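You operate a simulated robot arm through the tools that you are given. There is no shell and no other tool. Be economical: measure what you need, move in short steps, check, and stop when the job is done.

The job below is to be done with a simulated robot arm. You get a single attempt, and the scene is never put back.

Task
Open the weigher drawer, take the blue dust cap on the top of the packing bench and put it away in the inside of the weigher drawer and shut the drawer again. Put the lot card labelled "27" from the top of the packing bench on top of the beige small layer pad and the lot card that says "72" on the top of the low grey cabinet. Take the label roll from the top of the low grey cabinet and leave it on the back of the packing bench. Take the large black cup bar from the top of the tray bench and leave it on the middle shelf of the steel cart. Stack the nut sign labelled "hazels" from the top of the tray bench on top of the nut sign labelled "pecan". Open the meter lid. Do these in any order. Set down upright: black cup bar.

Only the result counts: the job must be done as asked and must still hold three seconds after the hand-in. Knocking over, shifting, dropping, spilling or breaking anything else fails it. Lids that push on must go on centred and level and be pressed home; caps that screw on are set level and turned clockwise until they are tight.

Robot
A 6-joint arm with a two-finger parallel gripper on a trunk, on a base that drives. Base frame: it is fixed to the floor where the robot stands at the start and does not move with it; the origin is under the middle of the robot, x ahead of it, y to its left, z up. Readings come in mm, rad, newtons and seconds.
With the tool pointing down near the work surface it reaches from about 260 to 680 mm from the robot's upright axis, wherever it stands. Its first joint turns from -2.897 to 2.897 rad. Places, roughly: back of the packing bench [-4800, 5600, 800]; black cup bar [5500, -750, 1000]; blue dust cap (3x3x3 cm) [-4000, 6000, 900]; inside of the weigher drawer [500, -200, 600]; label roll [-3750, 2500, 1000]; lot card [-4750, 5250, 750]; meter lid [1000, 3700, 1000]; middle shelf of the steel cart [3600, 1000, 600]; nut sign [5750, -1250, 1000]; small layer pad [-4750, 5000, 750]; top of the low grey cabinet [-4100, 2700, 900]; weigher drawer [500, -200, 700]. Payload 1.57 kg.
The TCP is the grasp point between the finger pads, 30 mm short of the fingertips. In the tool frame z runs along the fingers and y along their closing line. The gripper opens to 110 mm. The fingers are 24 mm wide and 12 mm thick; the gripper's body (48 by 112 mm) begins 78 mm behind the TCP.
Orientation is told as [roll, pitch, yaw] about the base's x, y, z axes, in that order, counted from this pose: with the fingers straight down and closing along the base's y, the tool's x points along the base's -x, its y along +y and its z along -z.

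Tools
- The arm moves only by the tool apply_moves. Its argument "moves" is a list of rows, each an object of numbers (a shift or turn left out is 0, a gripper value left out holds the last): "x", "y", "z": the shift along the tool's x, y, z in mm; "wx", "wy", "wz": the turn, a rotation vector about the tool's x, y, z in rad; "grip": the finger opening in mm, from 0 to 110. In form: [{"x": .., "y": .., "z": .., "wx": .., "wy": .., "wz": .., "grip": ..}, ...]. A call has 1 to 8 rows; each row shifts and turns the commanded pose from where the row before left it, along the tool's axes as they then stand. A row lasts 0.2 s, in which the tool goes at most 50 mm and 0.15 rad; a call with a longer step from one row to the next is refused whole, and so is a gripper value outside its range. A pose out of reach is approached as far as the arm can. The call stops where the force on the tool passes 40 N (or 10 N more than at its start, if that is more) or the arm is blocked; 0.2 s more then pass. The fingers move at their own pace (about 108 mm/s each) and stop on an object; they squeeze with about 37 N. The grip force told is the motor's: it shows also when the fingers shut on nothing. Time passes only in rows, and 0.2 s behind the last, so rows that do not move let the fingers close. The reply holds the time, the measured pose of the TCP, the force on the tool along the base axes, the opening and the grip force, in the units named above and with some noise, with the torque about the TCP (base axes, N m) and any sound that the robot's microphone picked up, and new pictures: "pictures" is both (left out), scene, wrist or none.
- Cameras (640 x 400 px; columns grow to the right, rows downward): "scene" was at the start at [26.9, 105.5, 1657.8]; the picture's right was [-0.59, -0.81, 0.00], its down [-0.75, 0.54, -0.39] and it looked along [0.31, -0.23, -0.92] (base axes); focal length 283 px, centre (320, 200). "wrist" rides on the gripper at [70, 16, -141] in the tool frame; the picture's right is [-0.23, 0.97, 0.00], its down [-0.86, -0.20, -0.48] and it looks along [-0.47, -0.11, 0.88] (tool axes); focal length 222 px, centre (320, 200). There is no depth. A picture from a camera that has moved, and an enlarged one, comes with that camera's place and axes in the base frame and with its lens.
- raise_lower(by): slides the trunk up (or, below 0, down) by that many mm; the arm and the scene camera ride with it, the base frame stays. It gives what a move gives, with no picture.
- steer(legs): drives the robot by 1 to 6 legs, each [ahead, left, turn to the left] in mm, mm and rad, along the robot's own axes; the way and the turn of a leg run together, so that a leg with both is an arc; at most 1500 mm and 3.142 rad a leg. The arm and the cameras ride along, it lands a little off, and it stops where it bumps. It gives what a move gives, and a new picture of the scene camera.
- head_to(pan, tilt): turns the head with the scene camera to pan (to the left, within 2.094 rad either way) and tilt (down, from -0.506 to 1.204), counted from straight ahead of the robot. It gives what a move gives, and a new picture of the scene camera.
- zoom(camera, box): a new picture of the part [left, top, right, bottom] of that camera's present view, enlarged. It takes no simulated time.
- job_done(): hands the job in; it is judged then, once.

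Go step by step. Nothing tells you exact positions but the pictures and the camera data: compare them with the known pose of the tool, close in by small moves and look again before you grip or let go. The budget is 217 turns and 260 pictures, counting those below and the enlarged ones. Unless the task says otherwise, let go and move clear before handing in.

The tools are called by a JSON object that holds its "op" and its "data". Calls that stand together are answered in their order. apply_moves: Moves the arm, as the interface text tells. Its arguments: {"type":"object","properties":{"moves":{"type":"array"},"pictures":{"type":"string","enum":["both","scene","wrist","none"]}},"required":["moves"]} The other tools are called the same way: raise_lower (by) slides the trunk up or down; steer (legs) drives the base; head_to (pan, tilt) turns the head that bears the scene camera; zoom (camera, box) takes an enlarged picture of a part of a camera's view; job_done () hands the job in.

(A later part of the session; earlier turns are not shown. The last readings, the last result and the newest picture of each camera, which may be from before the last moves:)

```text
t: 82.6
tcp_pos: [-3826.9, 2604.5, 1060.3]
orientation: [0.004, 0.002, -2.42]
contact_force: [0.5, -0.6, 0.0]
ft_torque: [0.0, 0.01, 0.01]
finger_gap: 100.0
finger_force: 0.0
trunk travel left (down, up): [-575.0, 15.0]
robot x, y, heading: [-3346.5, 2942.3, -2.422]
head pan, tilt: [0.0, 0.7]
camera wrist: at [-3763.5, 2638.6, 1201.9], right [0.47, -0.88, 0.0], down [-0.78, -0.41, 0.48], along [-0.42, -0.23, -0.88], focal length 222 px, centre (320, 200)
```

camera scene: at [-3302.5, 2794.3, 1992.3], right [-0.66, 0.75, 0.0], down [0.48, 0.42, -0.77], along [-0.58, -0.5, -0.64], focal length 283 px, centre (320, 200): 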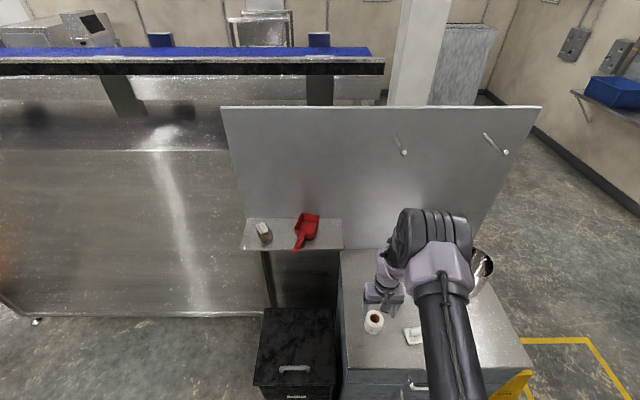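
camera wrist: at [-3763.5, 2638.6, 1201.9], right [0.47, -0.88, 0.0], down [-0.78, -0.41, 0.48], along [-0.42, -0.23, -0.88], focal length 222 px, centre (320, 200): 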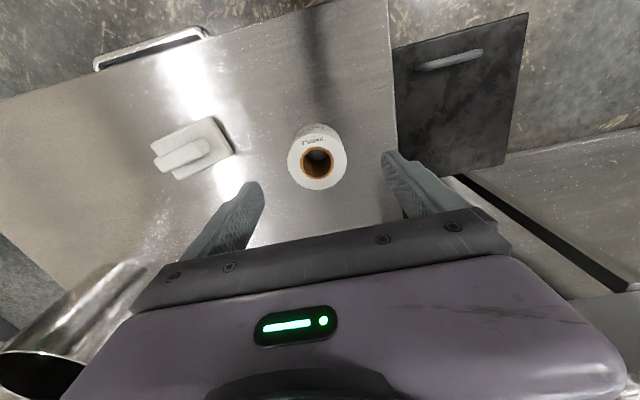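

{"op": "apply_moves", "data": {"moves": [{"x": -10, "y": -4}, {"z": 40}, {"z": 30}, {}], "pictures": "wrist"}}

```text
t: 83.6
tcp_pos: [-3835.0, 2602.7, 990.8]
orientation: [0.004, 0.001, -2.422]
contact_force: [0.7, -0.2, 0.2]
ft_torque: [0.02, -0.04, -0.01]
finger_gap: 100.1
finger_force: 0.1
out of reach, approached as far as the arm can: row 3
trunk travel left (down, up): [-575.0, 15.0]
robot x, y, heading: [-3345.8, 2944.0, -2.418]
head pan, tilt: [0.0, 0.7]
camera wrist: at [-3771.5, 2636.6, 1132.8], right [0.47, -0.88, 0.0], down [-0.78, -0.41, 0.48], along [-0.42, -0.23, -0.88], focal length 222 px, centre (320, 200)
```

wrist: 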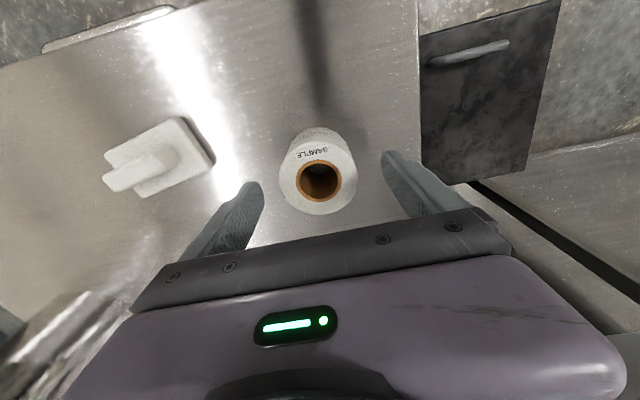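

{"op": "raise_lower", "data": {"by": -42}}

{"op": "apply_moves", "data": {"moves": [{}], "pictures": "wrist"}}

```text
t: 84.4
tcp_pos: [-3834.5, 2601.6, 949.3]
orientation: [0.006, 0.002, -2.421]
contact_force: [0.4, -0.2, 0.5]
ft_torque: [-0.01, -0.02, 0.03]
finger_gap: 100.1
finger_force: 0.1
trunk travel left (down, up): [-533.0, 57.0]
robot x, y, heading: [-3348.8, 2942.9, -2.426]
head pan, tilt: [0.0, 0.7]
```

```text
t: 84.8
tcp_pos: [-3835.6, 2601.4, 949.5]
orientation: [0.005, 0.002, -2.421]
contact_force: [0.0, -1.0, -0.4]
ft_torque: [0.0, -0.02, 0.01]
finger_gap: 99.8
finger_force: 0.0
trunk travel left (down, up): [-533.0, 57.0]
robot x, y, heading: [-3346.5, 2943.6, -2.426]
head pan, tilt: [0.0, 0.7]
camera wrist: at [-3771.6, 2636.6, 1091.3], right [0.47, -0.88, 0.0], down [-0.78, -0.41, 0.48], along [-0.42, -0.23, -0.88], focal length 222 px, centre (320, 200)
```

wrist: 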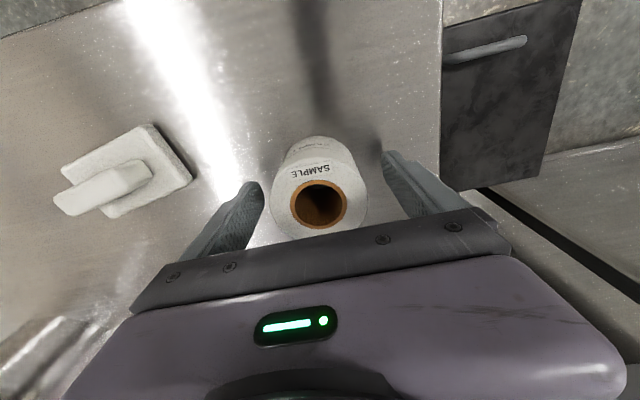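

{"op": "apply_moves", "data": {"moves": [{"grip": 0}, {}, {}], "pictures": "none"}}

{"op": "raise_lower", "data": {"by": 95}}

{"op": "apply_moves", "data": {"moves": [{"z": -40}, {"z": -40}, {}]}}

```text
t: 85.6
tcp_pos: [-3834.7, 2601.6, 949.4]
orientation: [0.006, 0.001, -2.42]
contact_force: [-1.5, -0.2, 1.5]
ft_torque: [0.09, 0.12, 0.02]
finger_gap: 67.2
finger_force: 37.0
trunk travel left (down, up): [-533.0, 57.0]
robot x, y, heading: [-3346.1, 2943.9, -2.422]
head pan, tilt: [0.0, 0.7]
```

```text
t: 86.6
tcp_pos: [-3835.4, 2601.0, 1007.1]
orientation: [0.004, 0.001, -2.422]
contact_force: [-0.3, 0.4, -1.6]
ft_torque: [0.0, -0.01, 0.0]
finger_gap: 67.3
finger_force: 36.4
out of reach, approached as far as the arm can: row 1
trunk travel left (down, up): [-590.0, 0.0]
robot x, y, heading: [-3346.1, 2941.6, -2.423]
head pan, tilt: [0.0, 0.7]
```

```text
t: 87.4
tcp_pos: [-3836.0, 2602.0, 1086.2]
orientation: [0.006, 0.002, -2.42]
contact_force: [0.4, -0.9, -1.0]
ft_torque: [0.04, 0.0, 0.04]
finger_gap: 67.4
finger_force: 37.1
trunk travel left (down, up): [-590.0, 0.0]
robot x, y, heading: [-3348.7, 2938.7, -2.424]
head pan, tilt: [0.0, 0.7]
camera scene: at [-3304.4, 2793.2, 2007.1], right [-0.66, 0.75, 0.0], down [0.49, 0.42, -0.76], along [-0.58, -0.5, -0.64], focal length 283 px, centre (320, 200)
camera wrist: at [-3772.5, 2636.8, 1228.3], right [0.47, -0.88, 0.0], down [-0.78, -0.41, 0.48], along [-0.42, -0.23, -0.88], focal length 222 px, centre (320, 200)
```

scene: 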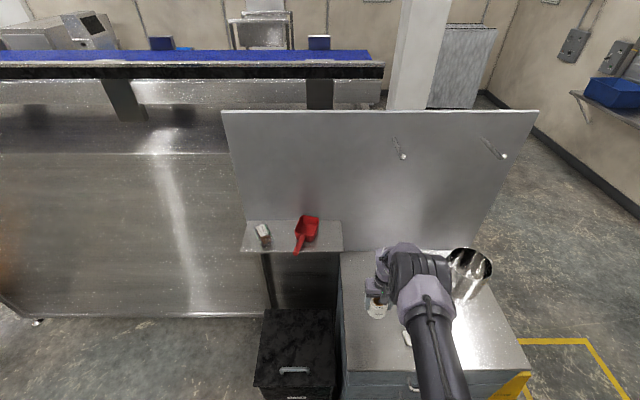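
wrist: 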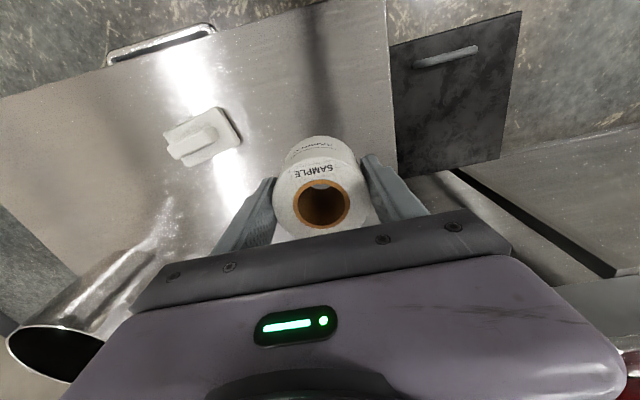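

Roll in hand. I'll retract the arm and look at the packing bench.

{"op": "apply_moves", "data": {"moves": [{"x": 45}, {"x": 45}, {"x": 45}, {"x": 45}, {"x": 45}, {"x": 40}], "pictures": "none"}}

{"op": "head_to", "data": {"pan": -1.6, "tilt": 0.3}}

{"op": "zoom", "data": {"camera": "scene", "box": [300, 120, 620, 320]}}

```text
t: 88.8
tcp_pos: [-3636.6, 2778.6, 1087.4]
orientation: [0.004, 0.0, -2.421]
contact_force: [-0.8, 0.2, -1.1]
ft_torque: [-0.02, 0.02, 0.04]
finger_gap: 66.9
finger_force: 37.3
trunk travel left (down, up): [-590.0, 0.0]
robot x, y, heading: [-3346.8, 2943.0, -2.424]
head pan, tilt: [0.0, 0.7]
```

```text
t: 90.5
tcp_pos: [-3637.8, 2777.8, 1088.1]
orientation: [0.006, 0.003, -2.42]
contact_force: [0.2, -0.1, -0.1]
ft_torque: [0.04, -0.01, 0.0]
finger_gap: 67.3
finger_force: 37.1
trunk travel left (down, up): [-590.0, 0.0]
robot x, y, heading: [-3345.4, 2944.8, -2.429]
head pan, tilt: [-1.6, 0.3]
camera scene: at [-3299.0, 2921.7, 2043.3], right [0.77, 0.64, 0.0], down [0.19, -0.23, -0.96], along [-0.61, 0.74, -0.3], focal length 283 px, centre (320, 200)
```

scene: 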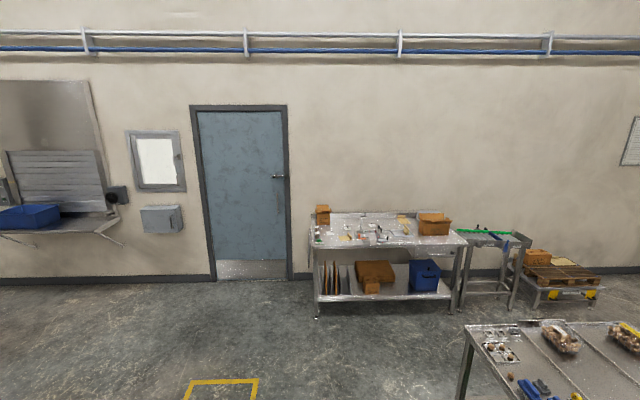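

```text
2.00 times, centred on (460, 220) of scene
camera zoom: at [-3299.0, 2921.7, 2043.3], right [0.77, 0.64, 0.0], down [0.19, -0.23, -0.96], along [-0.61, 0.74, -0.3], focal length 566 px, centre (40, 160)
```

zoom: 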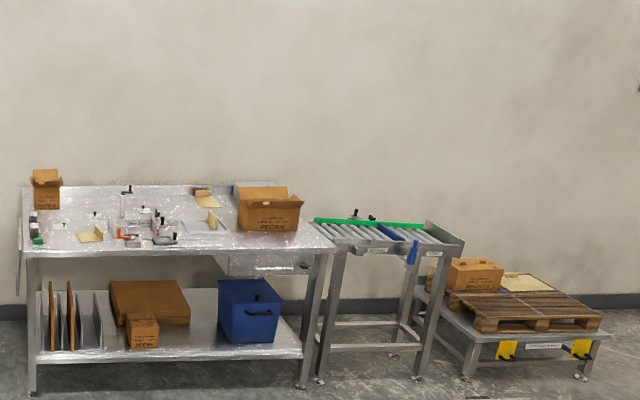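

The packing bench is free-standing ahead with a roller table beside it. I'll drive up to its front.

{"op": "steer", "data": {"legs": [[0, 0, -1.571], [1400, 0, 0], [500, -500, 0]]}}

{"op": "head_to", "data": {"pan": 0, "tilt": 0.6}}

{"op": "head_to", "data": {"pan": -0.9, "tilt": 0.5}}

```text
t: 104.7
tcp_pos: [-4396.9, 4982.3, 1086.8]
orientation: [0.005, 0.003, 2.296]
contact_force: [-0.4, 0.1, -0.4]
ft_torque: [0.01, -0.01, -0.01]
finger_gap: 67.3
finger_force: 36.9
trunk travel left (down, up): [-590.0, 0.0]
robot x, y, heading: [-4232.1, 4694.1, 2.299]
head pan, tilt: [-1.6, 0.3]
camera scene: at [-4250.5, 4643.3, 2043.4], right [0.64, -0.77, 0.0], down [-0.23, -0.19, -0.96], along [0.73, 0.61, -0.3], focal length 283 px, centre (320, 200)
```

scene: 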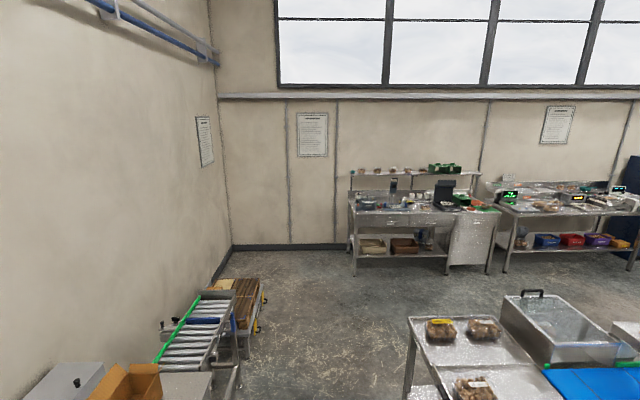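

```text
t: 106.4
tcp_pos: [-4396.3, 4981.6, 1086.6]
orientation: [0.006, 0.004, 2.296]
contact_force: [-0.4, 0.2, -0.4]
ft_torque: [0.0, -0.02, -0.04]
finger_gap: 67.3
finger_force: 37.0
trunk travel left (down, up): [-590.0, 0.0]
robot x, y, heading: [-4231.4, 4690.0, 2.295]
head pan, tilt: [0.0, 0.6]
camera scene: at [-4380.8, 4649.9, 2015.9], right [0.75, 0.66, 0.0], down [0.37, -0.42, -0.83], along [-0.55, 0.62, -0.56], focal length 283 px, centre (320, 200)
```

scene: 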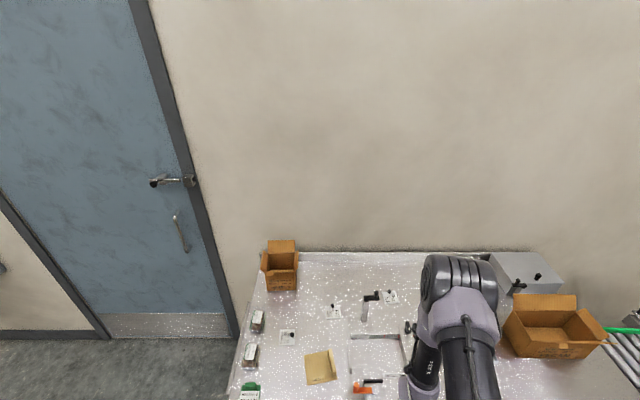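

```text
t: 107.6
tcp_pos: [-4396.8, 4980.6, 1086.5]
orientation: [0.006, 0.002, 2.298]
contact_force: [0.1, -0.1, -1.6]
ft_torque: [0.0, -0.04, -0.02]
finger_gap: 67.2
finger_force: 37.0
trunk travel left (down, up): [-590.0, 0.0]
robot x, y, heading: [-4229.3, 4692.3, 2.293]
head pan, tilt: [-0.901, 0.499]
camera scene: at [-4306.3, 4673.1, 2024.9], right [0.98, -0.18, 0.0], down [-0.08, -0.47, -0.88], along [0.15, 0.86, -0.48], focal length 283 px, centre (320, 200)
```

scene: 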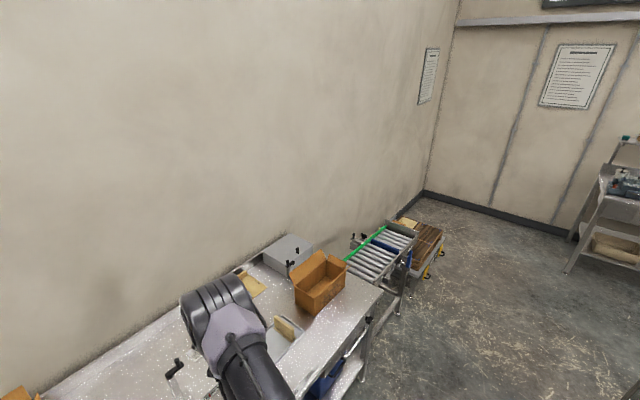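

There's a wide passage to the far side beyond the roller table. Now I look down at the bench top in detail.

{"op": "head_to", "data": {"pan": 0.25, "tilt": 0.85}}

{"op": "zoom", "data": {"camera": "scene", "box": [180, 80, 500, 280]}}

{"op": "head_to", "data": {"pan": -0.6, "tilt": 0.85}}

```text
t: 109.0
tcp_pos: [-4397.8, 4983.0, 1087.8]
orientation: [0.004, 0.003, 2.296]
contact_force: [0.5, 0.8, -2.0]
ft_torque: [0.03, 0.0, 0.02]
finger_gap: 67.3
finger_force: 36.7
trunk travel left (down, up): [-590.0, 0.0]
robot x, y, heading: [-4234.0, 4690.1, 2.293]
head pan, tilt: [0.25, 0.85]
camera scene: at [-4386.9, 4627.6, 1995.0], right [0.56, 0.83, 0.0], down [0.62, -0.42, -0.66], along [-0.55, 0.37, -0.75], focal length 283 px, centre (320, 200)
```

scene: 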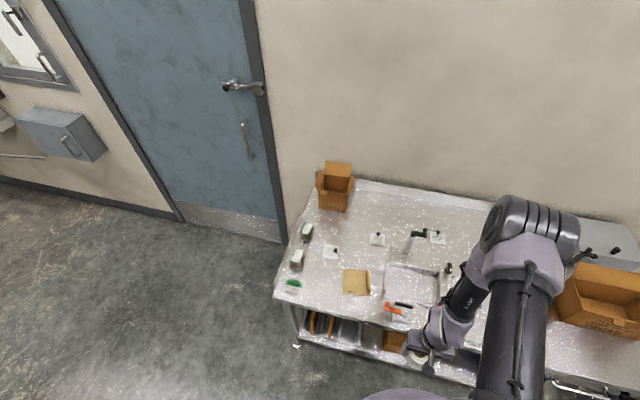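

```text
2.00 times, centred on (340, 180) of scene
camera zoom: at [-4386.9, 4627.6, 1995.0], right [0.56, 0.83, 0.0], down [0.62, -0.42, -0.66], along [-0.55, 0.37, -0.75], focal length 566 px, centre (280, 240)
```

zoom: 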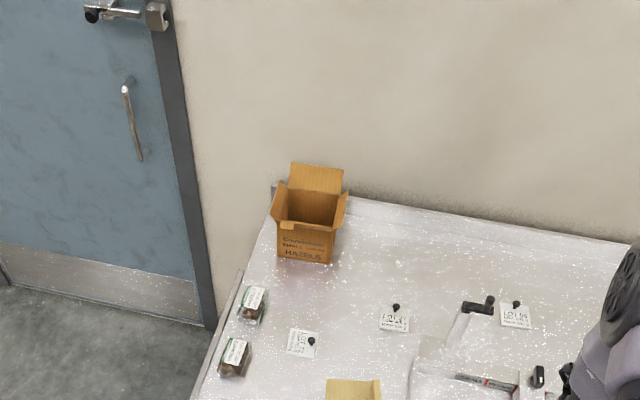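

```text
t: 110.1
tcp_pos: [-4397.8, 4982.0, 1086.6]
orientation: [0.007, 0.003, 2.296]
contact_force: [0.3, 0.1, -1.1]
ft_torque: [-0.01, 0.03, 0.0]
finger_gap: 67.4
finger_force: 36.9
trunk travel left (down, up): [-590.0, 0.0]
robot x, y, heading: [-4230.1, 4692.0, 2.291]
head pan, tilt: [-0.6, 0.85]
camera scene: at [-4331.9, 4661.1, 1995.0], right [0.99, 0.12, 0.0], down [0.09, -0.75, -0.66], along [-0.08, 0.65, -0.75], focal length 283 px, centre (320, 200)
```

scene: 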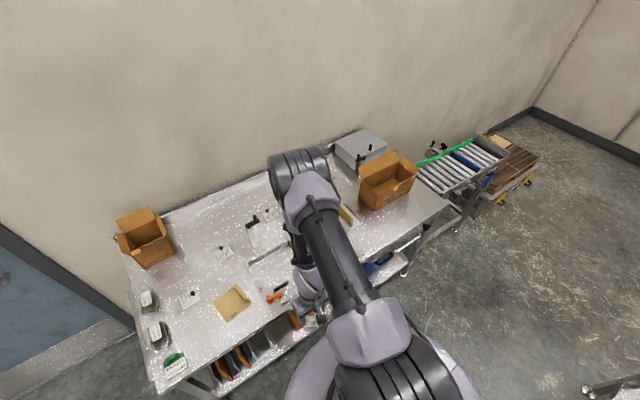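

Three lot cards with knobs are on the bench. I'll move closer and zoom to read them and find the free back strip.

{"op": "steer", "data": {"legs": [[150, -110, 0]]}}

{"op": "head_to", "data": {"pan": 0.35, "tilt": 0.8}}

{"op": "zoom", "data": {"camera": "scene", "box": [240, 120, 480, 270]}}

```text
t: 111.7
tcp_pos: [-4413.4, 5166.3, 1087.3]
orientation: [0.007, 0.003, 2.297]
contact_force: [0.3, -0.1, -1.1]
ft_torque: [0.0, 0.0, 0.04]
finger_gap: 67.1
finger_force: 36.7
trunk travel left (down, up): [-590.0, 0.0]
robot x, y, heading: [-4249.4, 4877.1, 2.291]
head pan, tilt: [-0.6, 0.85]
camera scene: at [-4348.7, 4845.9, 1995.0], right [0.99, 0.12, 0.0], down [0.09, -0.75, -0.66], along [-0.08, 0.66, -0.75], focal length 283 px, centre (320, 200)
```

scene: 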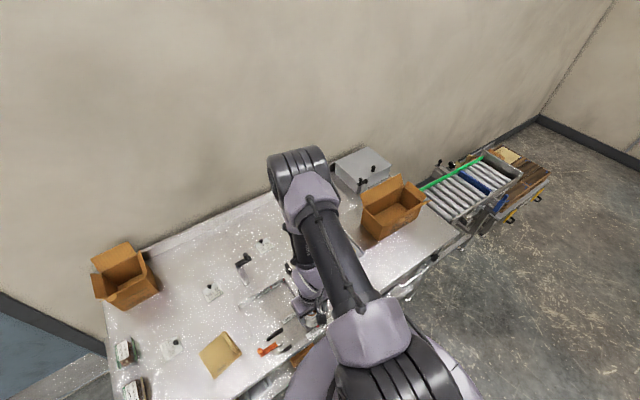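

```text
t: 112.9
tcp_pos: [-4413.3, 5166.3, 1087.8]
orientation: [0.005, 0.002, 2.298]
contact_force: [-0.3, -1.0, -1.3]
ft_torque: [-0.02, 0.0, 0.01]
finger_gap: 67.3
finger_force: 36.8
trunk travel left (down, up): [-590.0, 0.0]
robot x, y, heading: [-4244.7, 4875.5, 2.293]
head pan, tilt: [0.351, 0.799]
camera scene: at [-4410.0, 4806.3, 1999.0], right [0.48, 0.88, 0.0], down [0.63, -0.34, -0.7], along [-0.61, 0.33, -0.72], focal length 283 px, centre (320, 200)
```

scene: 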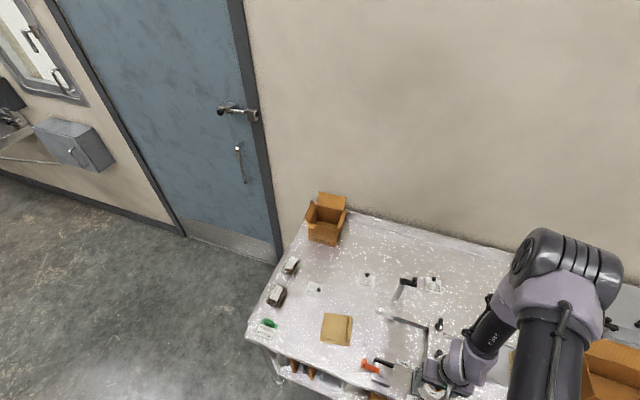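

```text
2.67 times, centred on (360, 195) of scene
camera zoom: at [-4410.0, 4806.3, 1999.0], right [0.48, 0.88, 0.0], down [0.63, -0.34, -0.7], along [-0.61, 0.33, -0.72], focal length 755 px, centre (213, 213)
```

zoom: 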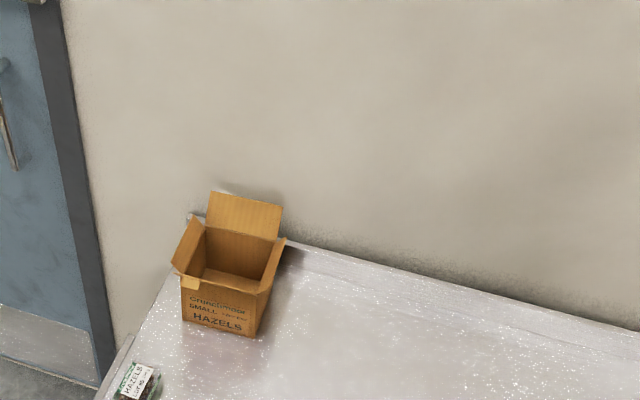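

{"op": "zoom", "data": {"camera": "scene", "box": [250, 240, 450, 365]}}

{"op": "zoom", "data": {"camera": "wrist", "box": [0, 0, 640, 400]}}

```text
3.20 times, centred on (350, 302) of scene
camera zoom: at [-4410.0, 4806.3, 1999.0], right [0.48, 0.88, 0.0], down [0.63, -0.34, -0.7], along [-0.61, 0.33, -0.72], focal length 906 px, centre (224, -128)
```

zoom: 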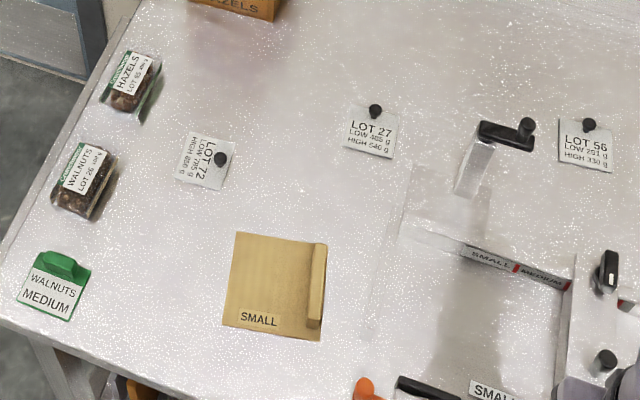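

```text
1.00 times, centred on (320, 200) of wrist (not enlarged: the box is as wide or as high as the picture)
camera zoom: at [-4378.1, 5103.7, 1228.7], right [-0.88, -0.48, 0.0], down [-0.42, 0.77, 0.48], along [-0.23, 0.42, -0.88], focal length 222 px, centre (320, 200)
```

zoom: 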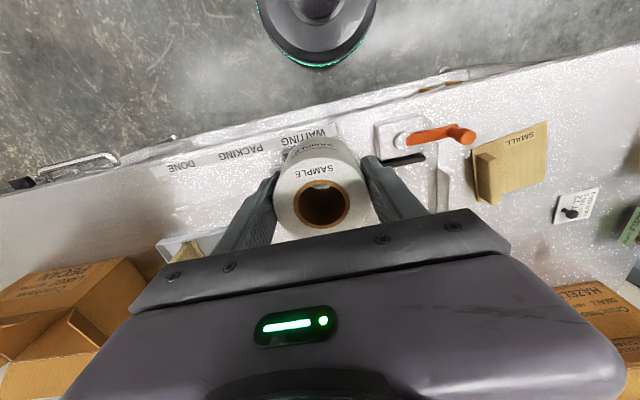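

Cards read 72 (left), 27 (middle) and 56 (right), and the pad is the beige "SMALL" one. I'll edge closer and test how far the arm reaches toward the back strip.

{"op": "steer", "data": {"legs": [[100, -20, 0]]}}

{"op": "raise_lower", "data": {"by": -100}}

{"op": "apply_moves", "data": {"moves": [{"x": -45}, {"x": -45}, {"x": -45}, {"x": -45}, {"x": -45}, {"x": -45}, {"x": -45}, {"x": -45}]}}

```text
t: 114.0
tcp_pos: [-4463.2, 5253.3, 1087.6]
orientation: [0.006, 0.001, 2.298]
contact_force: [-0.1, 0.6, -1.8]
ft_torque: [0.0, -0.02, 0.01]
finger_gap: 67.2
finger_force: 36.9
trunk travel left (down, up): [-590.0, 0.0]
robot x, y, heading: [-4295.6, 4965.0, 2.292]
head pan, tilt: [0.351, 0.799]
camera scene: at [-4460.4, 4893.3, 1999.0], right [0.48, 0.88, 0.0], down [0.63, -0.34, -0.7], along [-0.61, 0.33, -0.72], focal length 283 px, centre (320, 200)
```

scene: 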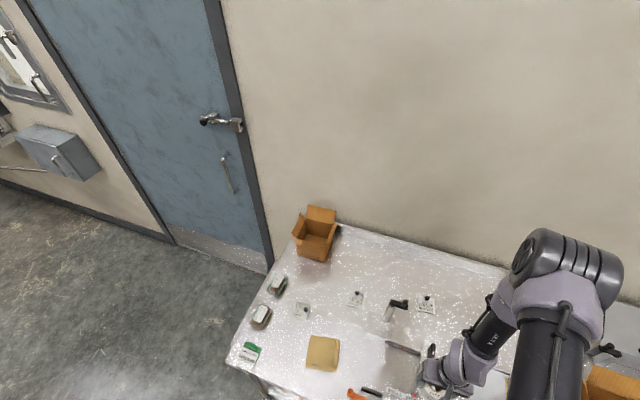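

```text
t: 115.4
tcp_pos: [-4464.2, 5253.4, 987.4]
orientation: [0.006, 0.002, 2.297]
contact_force: [0.5, 0.1, -1.7]
ft_torque: [0.05, 0.01, -0.01]
finger_gap: 67.2
finger_force: 36.8
trunk travel left (down, up): [-490.0, 100.0]
robot x, y, heading: [-4298.3, 4963.1, 2.295]
head pan, tilt: [0.351, 0.799]
```

```text
t: 115.8
tcp_pos: [-4488.2, 5274.7, 985.1]
orientation: [0.01, 0.024, 2.302]
contact_force: [-13.1, -22.3, 6.5]
ft_torque: [-0.55, 0.54, 0.23]
finger_gap: 65.2
finger_force: 37.0
trunk travel left (down, up): [-490.0, 100.0]
robot x, y, heading: [-4299.7, 4961.7, 2.295]
head pan, tilt: [0.351, 0.799]
stopped in row 2: the force on the tool passed its limit at 66 N (the readings are from after the stop); the commanded pose is now the measured one
camera scene: at [-4462.2, 4893.3, 1898.9], right [0.48, 0.88, 0.0], down [0.63, -0.34, -0.7], along [-0.61, 0.33, -0.72], focal length 283 px, centre (320, 200)
camera wrist: at [-4454.7, 5214.6, 1129.3], right [-0.88, -0.48, 0.0], down [-0.43, 0.78, 0.46], along [-0.22, 0.4, -0.89], focal length 222 px, centre (320, 200)
```

scene: 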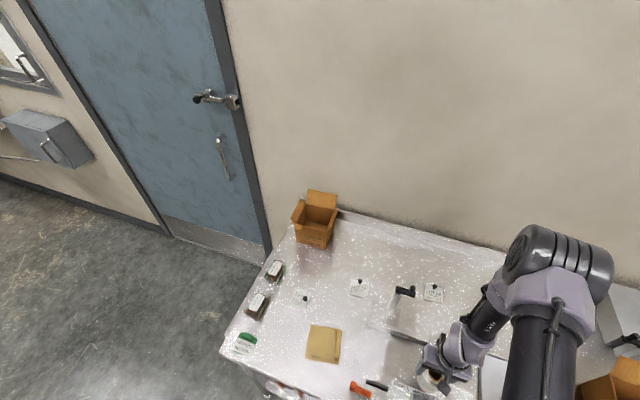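
wrist: 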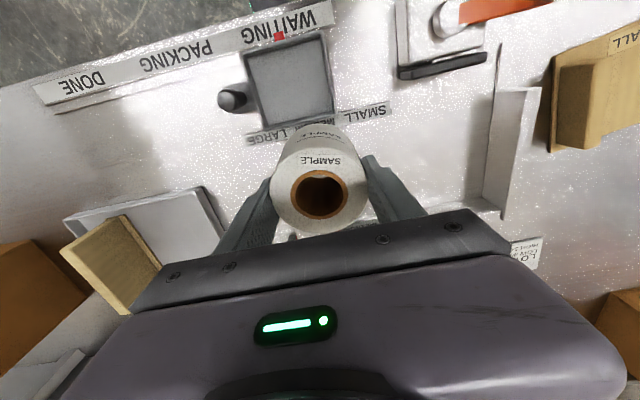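

Something hidden ahead of the roll was touched. Backing straight off and raising before looking.

{"op": "apply_moves", "data": {"moves": [{"x": 25}, {"x": 25}, {}], "pictures": "none"}}

{"op": "raise_lower", "data": {"by": 100}}

{"op": "head_to", "data": {"pan": 0.0, "tilt": 0.95}}

{"op": "head_to", "data": {"pan": -0.5, "tilt": 0.85}}

```text
t: 116.6
tcp_pos: [-4455.5, 5239.7, 987.5]
orientation: [0.008, 0.015, 2.301]
contact_force: [-0.6, 0.1, -1.5]
ft_torque: [0.0, 0.02, 0.0]
finger_gap: 65.6
finger_force: 37.0
trunk travel left (down, up): [-490.0, 100.0]
robot x, y, heading: [-4297.4, 4960.4, 2.293]
head pan, tilt: [0.351, 0.799]
```

```text
t: 117.9
tcp_pos: [-4454.4, 5239.9, 1086.6]
orientation: [0.007, 0.017, 2.299]
contact_force: [0.0, -0.1, -0.3]
ft_torque: [0.0, -0.04, 0.0]
finger_gap: 65.5
finger_force: 37.4
trunk travel left (down, up): [-590.0, 0.0]
robot x, y, heading: [-4298.8, 4963.9, 2.294]
head pan, tilt: [0.351, 0.799]
```

```text
t: 118.8
tcp_pos: [-4454.6, 5238.7, 1088.1]
orientation: [0.007, 0.015, 2.299]
contact_force: [0.7, 0.4, -0.2]
ft_torque: [0.01, -0.01, 0.0]
finger_gap: 65.4
finger_force: 36.7
trunk travel left (down, up): [-590.0, 0.0]
robot x, y, heading: [-4298.3, 4961.7, 2.291]
head pan, tilt: [0.0, 0.949]
camera scene: at [-4437.6, 4909.0, 1987.5], right [0.75, 0.66, 0.0], down [0.54, -0.61, -0.58], along [-0.39, 0.44, -0.81], focal length 283 px, centre (320, 200)
```

scene: 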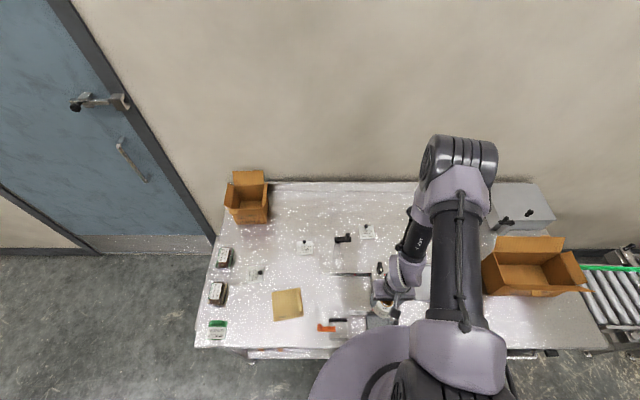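

```text
t: 119.7
tcp_pos: [-4455.1, 5237.9, 1087.7]
orientation: [0.007, 0.014, 2.301]
contact_force: [0.1, 0.3, -1.2]
ft_torque: [0.01, 0.0, -0.01]
finger_gap: 65.4
finger_force: 37.0
trunk travel left (down, up): [-590.0, 0.0]
robot x, y, heading: [-4297.1, 4960.4, 2.297]
head pan, tilt: [-0.499, 0.85]
camera scene: at [-4407.0, 4930.9, 1994.9], right [0.97, 0.22, 0.0], down [0.17, -0.73, -0.66], along [-0.15, 0.64, -0.75], focal length 283 px, centre (320, 200)
```

scene: 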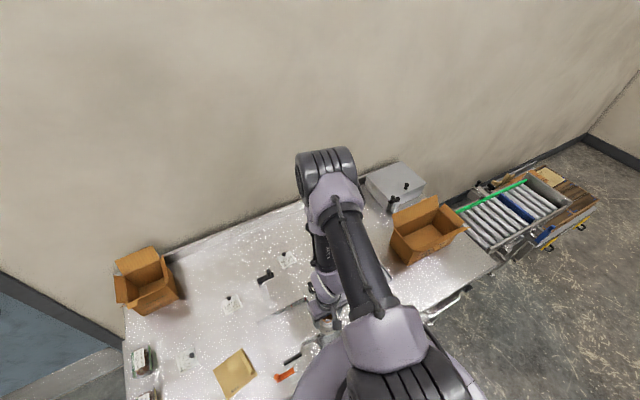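

A fixture post with knobs hides behind the gripper. I'll shift the robot left to see it unobstructed.

{"op": "steer", "data": {"legs": [[-60, 280, 0]]}}

{"op": "head_to", "data": {"pan": -0.15, "tilt": 0.95}}

{"op": "head_to", "data": {"pan": -0.9, "tilt": 0.95}}

```text
t: 121.7
tcp_pos: [-4623.6, 5010.0, 1088.3]
orientation: [0.006, 0.017, 2.299]
contact_force: [-0.5, 0.1, -0.7]
ft_torque: [0.01, -0.01, 0.01]
finger_gap: 65.3
finger_force: 37.2
trunk travel left (down, up): [-590.0, 0.0]
robot x, y, heading: [-4465.1, 4730.4, 2.292]
head pan, tilt: [-0.499, 0.85]
camera scene: at [-4576.5, 4701.5, 1994.9], right [0.98, 0.22, 0.0], down [0.17, -0.73, -0.66], along [-0.15, 0.64, -0.75], focal length 283 px, centre (320, 200)
```

scene: 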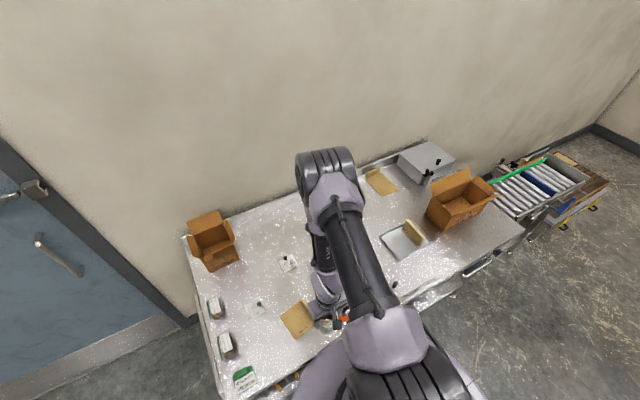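

```text
t: 122.5
tcp_pos: [-4623.2, 5010.1, 1088.1]
orientation: [0.009, 0.017, 2.3]
contact_force: [-0.2, 0.0, -0.3]
ft_torque: [0.0, 0.02, -0.01]
finger_gap: 65.3
finger_force: 37.2
trunk travel left (down, up): [-590.0, 0.0]
robot x, y, heading: [-4464.3, 4736.1, 2.291]
head pan, tilt: [-0.15, 0.949]
camera scene: at [-4598.0, 4687.0, 1987.5], right [0.84, 0.54, 0.0], down [0.44, -0.68, -0.58], along [-0.32, 0.49, -0.81], focal length 283 px, centre (320, 200)
```

scene: 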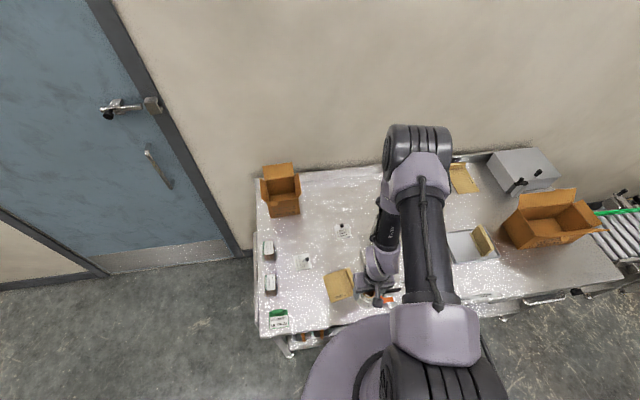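

```text
t: 123.6
tcp_pos: [-4624.4, 5010.3, 1086.0]
orientation: [0.009, 0.015, 2.299]
contact_force: [-0.8, 0.0, -0.8]
ft_torque: [-0.01, 0.04, 0.02]
finger_gap: 65.6
finger_force: 36.7
trunk travel left (down, up): [-590.0, 0.0]
robot x, y, heading: [-4465.4, 4733.6, 2.296]
head pan, tilt: [-0.901, 0.949]
camera scene: at [-4546.1, 4697.1, 1987.4], right [0.98, -0.18, 0.0], down [-0.14, -0.8, -0.58], along [0.1, 0.57, -0.81], focal length 283 px, centre (320, 200)
```

scene: 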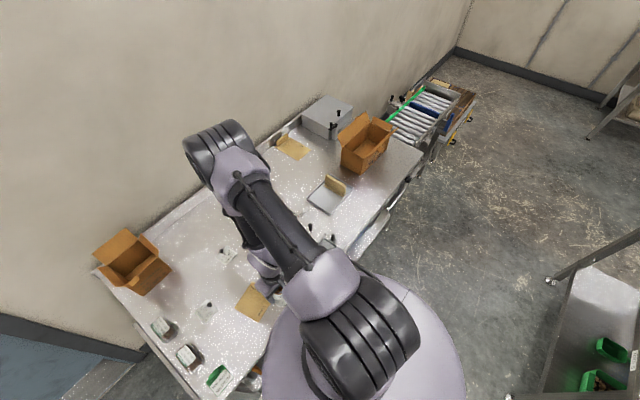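

{"op": "apply_moves", "data": {"moves": [{"z": -45}, {"z": -45}, {"x": -45}, {"x": -45}, {"x": -45}, {"x": -45}, {"x": -45}, {"x": -45}]}}

```text
t: 125.4
tcp_pos: [-4805.3, 5213.6, 1172.7]
orientation: [0.008, 0.02, 2.299]
contact_force: [-1.2, -0.7, -0.7]
ft_torque: [-0.05, 0.01, 0.0]
finger_gap: 65.4
finger_force: 37.4
trunk travel left (down, up): [-590.0, 0.0]
robot x, y, heading: [-4464.2, 4734.4, 2.294]
head pan, tilt: [-0.901, 0.949]
camera scene: at [-4547.7, 4698.6, 1987.4], right [0.98, -0.18, 0.0], down [-0.14, -0.8, -0.58], along [0.1, 0.57, -0.81], focal length 283 px, centre (320, 200)
camera wrist: at [-4770.4, 5154.0, 1315.2], right [-0.88, -0.48, 0.0], down [-0.42, 0.78, 0.46], along [-0.22, 0.4, -0.89], focal length 222 px, centre (320, 200)
```

scene: 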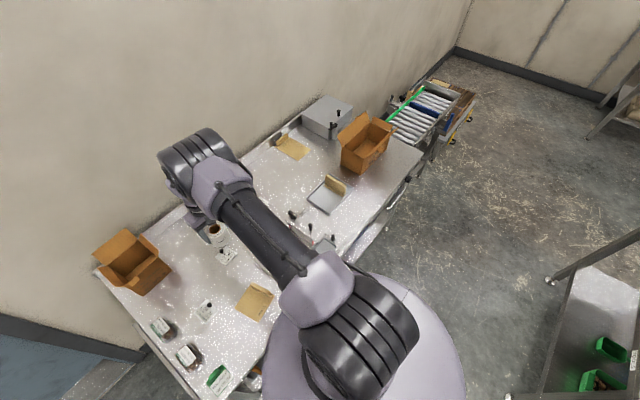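
wrist: 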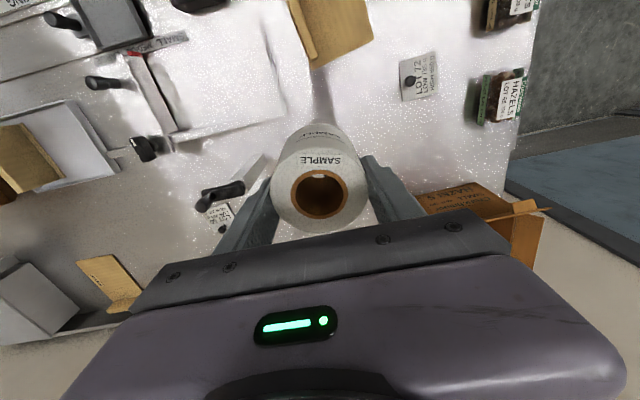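

The bench back strip behind cards 27/56 is free. I'll move the base in a bit and extend further.

{"op": "steer", "data": {"legs": [[75, -90, 0]]}}

{"op": "apply_moves", "data": {"moves": [{"x": -40, "wy": -0.015}, {"x": -40}, {"x": -40}, {"x": -40}, {"x": -40}, {}]}}

```text
t: 126.6
tcp_pos: [-4786.6, 5326.9, 1173.3]
orientation: [0.007, 0.016, 2.299]
contact_force: [0.1, 1.1, -0.5]
ft_torque: [0.03, -0.03, 0.0]
finger_gap: 65.5
finger_force: 37.1
trunk travel left (down, up): [-590.0, 0.0]
robot x, y, heading: [-4448.3, 4849.2, 2.295]
head pan, tilt: [-0.901, 0.949]
camera scene: at [-4528.4, 4810.3, 1987.5], right [0.98, -0.18, 0.0], down [-0.14, -0.8, -0.58], along [0.1, 0.57, -0.81], focal length 283 px, centre (320, 200)
```

scene: 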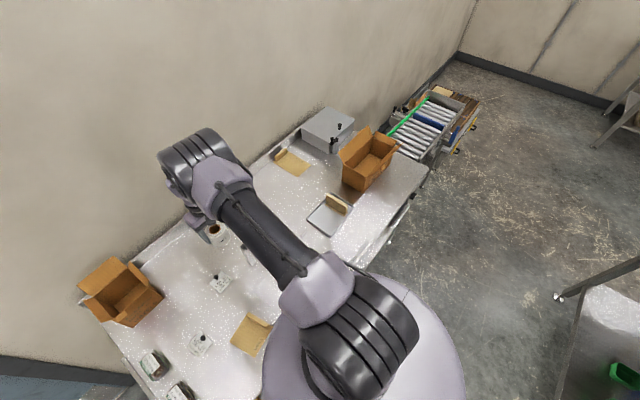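

```text
t: 128.0
tcp_pos: [-4847.7, 5387.7, 1182.8]
orientation: [0.008, 0.001, 2.298]
contact_force: [0.9, 0.6, -1.3]
ft_torque: [0.02, -0.03, 0.0]
finger_gap: 65.5
finger_force: 37.1
out of reach, approached as far as the arm can: row 3, 4, 5
trunk travel left (down, up): [-590.0, 0.0]
robot x, y, heading: [-4450.3, 4848.0, 2.289]
head pan, tilt: [-0.901, 0.949]
camera scene: at [-4528.5, 4811.0, 1987.4], right [0.98, -0.18, 0.0], down [-0.14, -0.8, -0.58], along [0.1, 0.57, -0.81], focal length 283 px, centre (320, 200)
camera wrist: at [-4811.7, 5325.4, 1323.9], right [-0.88, -0.48, 0.01], down [-0.42, 0.77, 0.48], along [-0.23, 0.41, -0.88], focal length 222 px, centre (320, 200)
```

scene: 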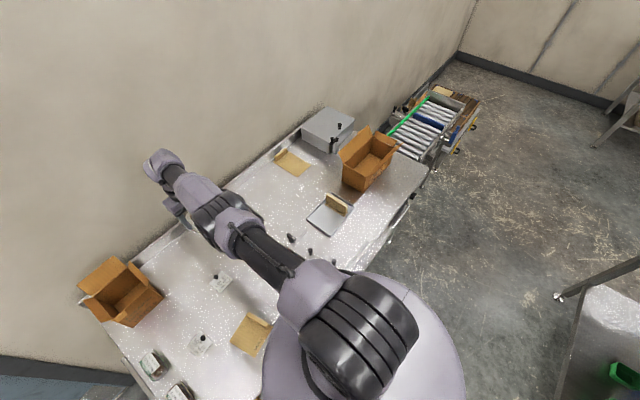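
wrist: 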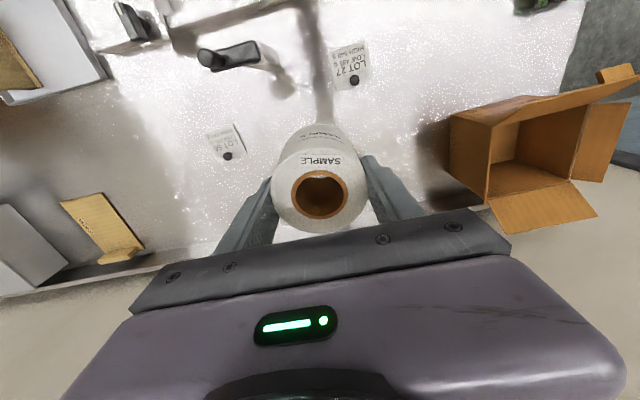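

Tool-down reach limit is n≈7250, not quite the back strip. I'll set the roll down upright here, regrip it with the tool pitched forward for extra reach, then carry it further back.

{"op": "apply_moves", "data": {"moves": [{"x": 25}, {"z": 20}], "pictures": "none"}}

{"op": "raise_lower", "data": {"by": -270}}

{"op": "apply_moves", "data": {"moves": [{}]}}

```text
t: 128.6
tcp_pos: [-4844.1, 5383.5, 1160.7]
orientation: [0.007, -0.001, 2.301]
contact_force: [0.5, 0.1, -1.1]
ft_torque: [0.02, -0.01, 0.01]
finger_gap: 65.3
finger_force: 37.0
out of reach, approached as far as the arm can: row 1
trunk travel left (down, up): [-590.0, 0.0]
robot x, y, heading: [-4452.4, 4846.1, 2.294]
head pan, tilt: [-0.901, 0.949]
```

```text
t: 131.4
tcp_pos: [-4843.0, 5383.3, 891.5]
orientation: [0.008, -0.006, 2.299]
contact_force: [-1.9, -0.5, 29.2]
ft_torque: [0.62, -0.29, 0.02]
finger_gap: 65.0
finger_force: 37.0
trunk travel left (down, up): [-320.0, 270.0]
robot x, y, heading: [-4453.0, 4848.9, 2.296]
head pan, tilt: [-0.901, 0.949]
```

```text
t: 131.8
tcp_pos: [-4843.3, 5382.1, 892.4]
orientation: [0.006, -0.006, 2.298]
contact_force: [-2.9, 1.2, 30.5]
ft_torque: [0.68, -0.34, 0.07]
finger_gap: 65.5
finger_force: 36.9
trunk travel left (down, up): [-320.0, 270.0]
robot x, y, heading: [-4451.2, 4845.8, 2.289]
head pan, tilt: [-0.901, 0.949]
camera scene: at [-4526.8, 4808.4, 1717.6], right [0.98, -0.18, 0.0], down [-0.14, -0.8, -0.58], along [0.1, 0.57, -0.81], focal length 283 px, centre (320, 200)
camera wrist: at [-4807.0, 5319.9, 1033.6], right [-0.88, -0.48, 0.01], down [-0.42, 0.77, 0.48], along [-0.24, 0.42, -0.88], focal length 222 px, centre (320, 200)
```

scene: 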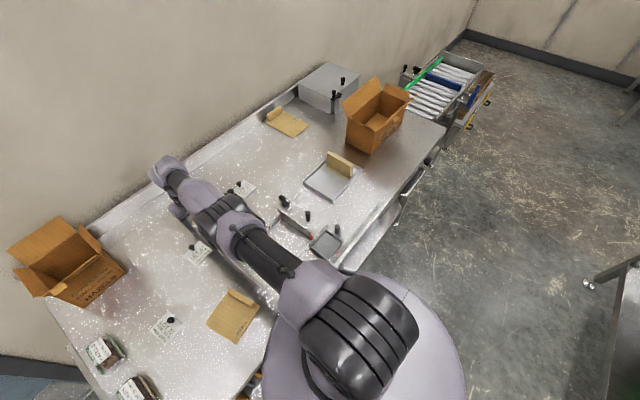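
wrist: 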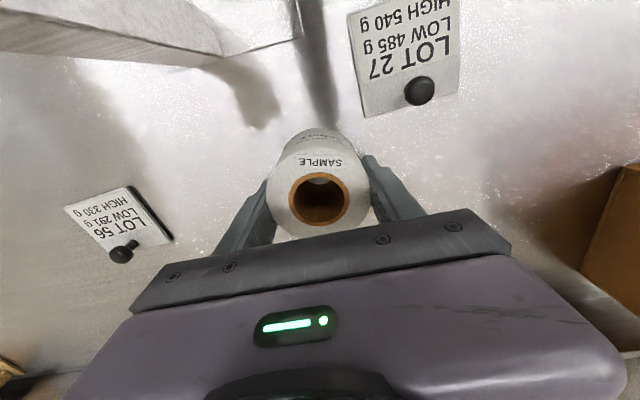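

The roll is down on the bench (top ≈ z 850). Release, pitch the tool forward, then regrip.

{"op": "apply_moves", "data": {"moves": [{"z": -2, "grip": 88}, {"grip": 88}, {"wy": -0.14}, {"wy": -0.14}, {"wy": -0.14}, {"wy": -0.14}, {}]}}

```text
t: 133.4
tcp_pos: [-4844.3, 5384.0, 892.0]
orientation: [0.006, -0.002, 2.298]
contact_force: [0.4, -0.6, -0.2]
ft_torque: [-0.01, 0.0, -0.04]
finger_gap: 87.8
finger_force: 0.2
out of reach, approached as far as the arm can: row 3, 4, 5, 6
trunk travel left (down, up): [-320.0, 270.0]
robot x, y, heading: [-4449.9, 4849.9, 2.294]
head pan, tilt: [-0.901, 0.949]
camera scene: at [-4528.4, 4811.3, 1717.5], right [0.98, -0.18, 0.0], down [-0.14, -0.8, -0.58], along [0.1, 0.57, -0.81], focal length 283 px, centre (320, 200)
camera wrist: at [-4807.8, 5321.3, 1033.8], right [-0.88, -0.48, 0.01], down [-0.42, 0.77, 0.48], along [-0.23, 0.42, -0.88], focal length 222 px, centre (320, 200)
```

scene: 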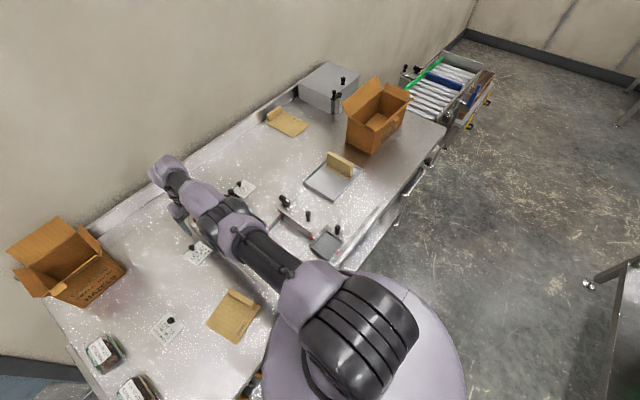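
wrist: 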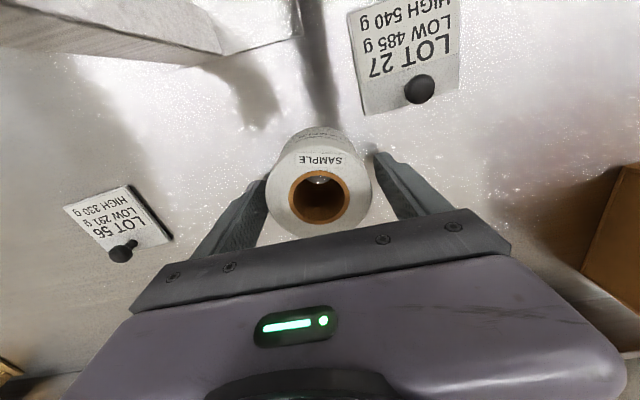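

{"op": "apply_moves", "data": {"moves": [{"x": 10}, {"x": 10}], "pictures": "none"}}

```text
t: 134.0
tcp_pos: [-4839.9, 5381.4, 887.8]
orientation: [0.007, -0.001, 2.3]
contact_force: [0.1, 0.1, 0.5]
ft_torque: [0.0, 0.02, -0.03]
finger_gap: 88.1
finger_force: 0.0
out of reach, approached as far as the arm can: row 1, 2
trunk travel left (down, up): [-320.0, 270.0]
robot x, y, heading: [-4446.8, 4848.5, 2.292]
head pan, tilt: [-0.901, 0.949]
```

The commanded pose had run ahead of the arm. I'll lift clear of the roll first, then resync the command with the pitch applied.

{"op": "raise_lower", "data": {"by": 120}}

{"op": "apply_moves", "data": {"moves": [{"x": 30, "z": -25}, {"x": 30, "z": -25}, {"x": 20, "z": -12}, {}, {}]}}

```text
t: 135.5
tcp_pos: [-4839.4, 5382.4, 1008.6]
orientation: [0.007, 0.001, 2.299]
contact_force: [-0.9, -0.2, -0.1]
ft_torque: [0.02, -0.01, -0.01]
finger_gap: 87.8
finger_force: 0.1
trunk travel left (down, up): [-440.0, 150.0]
robot x, y, heading: [-4450.3, 4849.7, 2.295]
head pan, tilt: [-0.901, 0.949]
```

```text
t: 136.7
tcp_pos: [-4839.7, 5386.0, 1019.4]
orientation: [0.006, 0.003, 2.3]
contact_force: [-0.2, -0.6, -0.4]
ft_torque: [-0.01, 0.03, -0.01]
finger_gap: 87.8
finger_force: 0.1
out of reach, approached as far as the arm can: row 1, 2, 3
trunk travel left (down, up): [-440.0, 150.0]
robot x, y, heading: [-4448.1, 4847.7, 2.292]
head pan, tilt: [-0.901, 0.949]
camera scene: at [-4528.4, 4811.3, 1837.4], right [0.98, -0.18, 0.0], down [-0.14, -0.8, -0.58], along [0.1, 0.57, -0.81], focal length 283 px, centre (320, 200)
camera wrist: at [-4803.2, 5323.5, 1160.0], right [-0.88, -0.48, 0.01], down [-0.42, 0.77, 0.47], along [-0.23, 0.41, -0.88], focal length 222 px, centre (320, 200)
```

scene: 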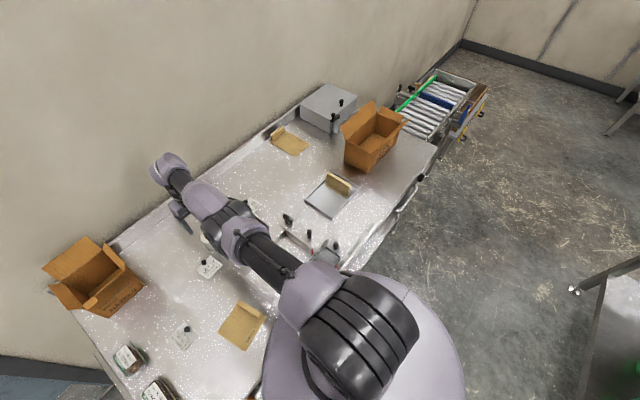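
wrist: 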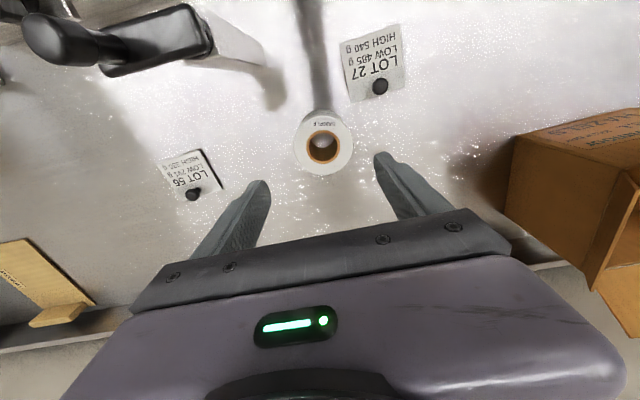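

{"op": "apply_moves", "data": {"moves": [{"wy": 0.14}, {"wy": 0.14}, {"wy": 0.14}, {"wy": 0.14}, {}], "pictures": "none"}}

{"op": "apply_moves", "data": {"moves": [{"wy": -0.1}, {}], "pictures": "none"}}

```text
t: 137.9
tcp_pos: [-4784.5, 5291.1, 1054.4]
orientation: [0.007, 0.491, 2.302]
contact_force: [-0.7, -0.9, 0.5]
ft_torque: [0.0, 0.0, -0.01]
finger_gap: 87.7
finger_force: 0.0
out of reach, approached as far as the arm can: row 1, 2, 3, 4
trunk travel left (down, up): [-440.0, 150.0]
robot x, y, heading: [-4455.2, 4849.1, 2.294]
head pan, tilt: [-0.901, 0.949]
```

```text
t: 138.5
tcp_pos: [-4784.1, 5291.9, 1054.4]
orientation: [0.01, 0.389, 2.3]
contact_force: [-0.1, -0.8, 0.1]
ft_torque: [-0.01, -0.01, 0.03]
finger_gap: 88.1
finger_force: 0.1
trunk travel left (down, up): [-440.0, 150.0]
robot x, y, heading: [-4451.8, 4847.7, 2.291]
head pan, tilt: [-0.901, 0.949]
```

{"op": "apply_moves", "data": {"moves": [{"wy": -0.14}, {"wy": -0.14}, {"wy": -0.11}, {"wy": -0.14}, {"wy": -0.14}, {"wy": -0.14}, {}]}}

```text
t: 140.1
tcp_pos: [-4775.9, 5298.8, 1053.3]
orientation: [-0.031, -0.349, 2.296]
contact_force: [0.5, -0.3, 0.4]
ft_torque: [0.0, -0.04, 0.0]
finger_gap: 87.8
finger_force: 0.1
out of reach, approached as far as the arm can: row 6
trunk travel left (down, up): [-440.0, 150.0]
robot x, y, heading: [-4451.5, 4845.1, 2.291]
head pan, tilt: [-0.901, 0.949]
camera scene: at [-4528.7, 4811.4, 1837.4], right [0.98, -0.18, 0.0], down [-0.14, -0.8, -0.58], along [0.1, 0.57, -0.81], focal length 283 px, centre (320, 200)
camera wrist: at [-4716.0, 5199.4, 1162.4], right [-0.88, -0.48, 0.05], down [-0.29, 0.6, 0.75], along [-0.39, 0.64, -0.66], focal length 222 px, centre (320, 200)
```

scene: 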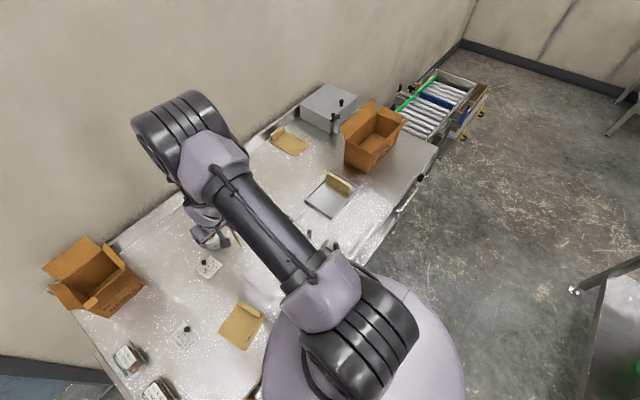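
wrist: 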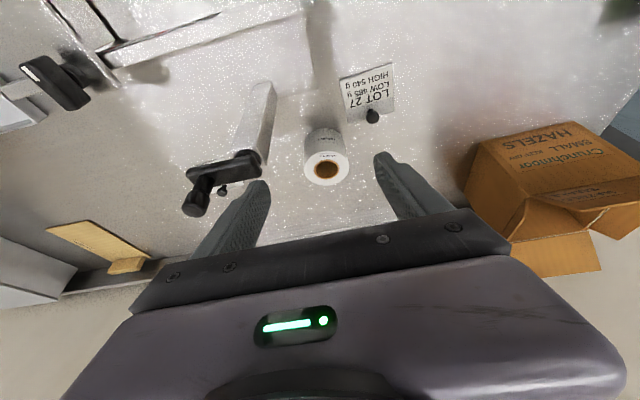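

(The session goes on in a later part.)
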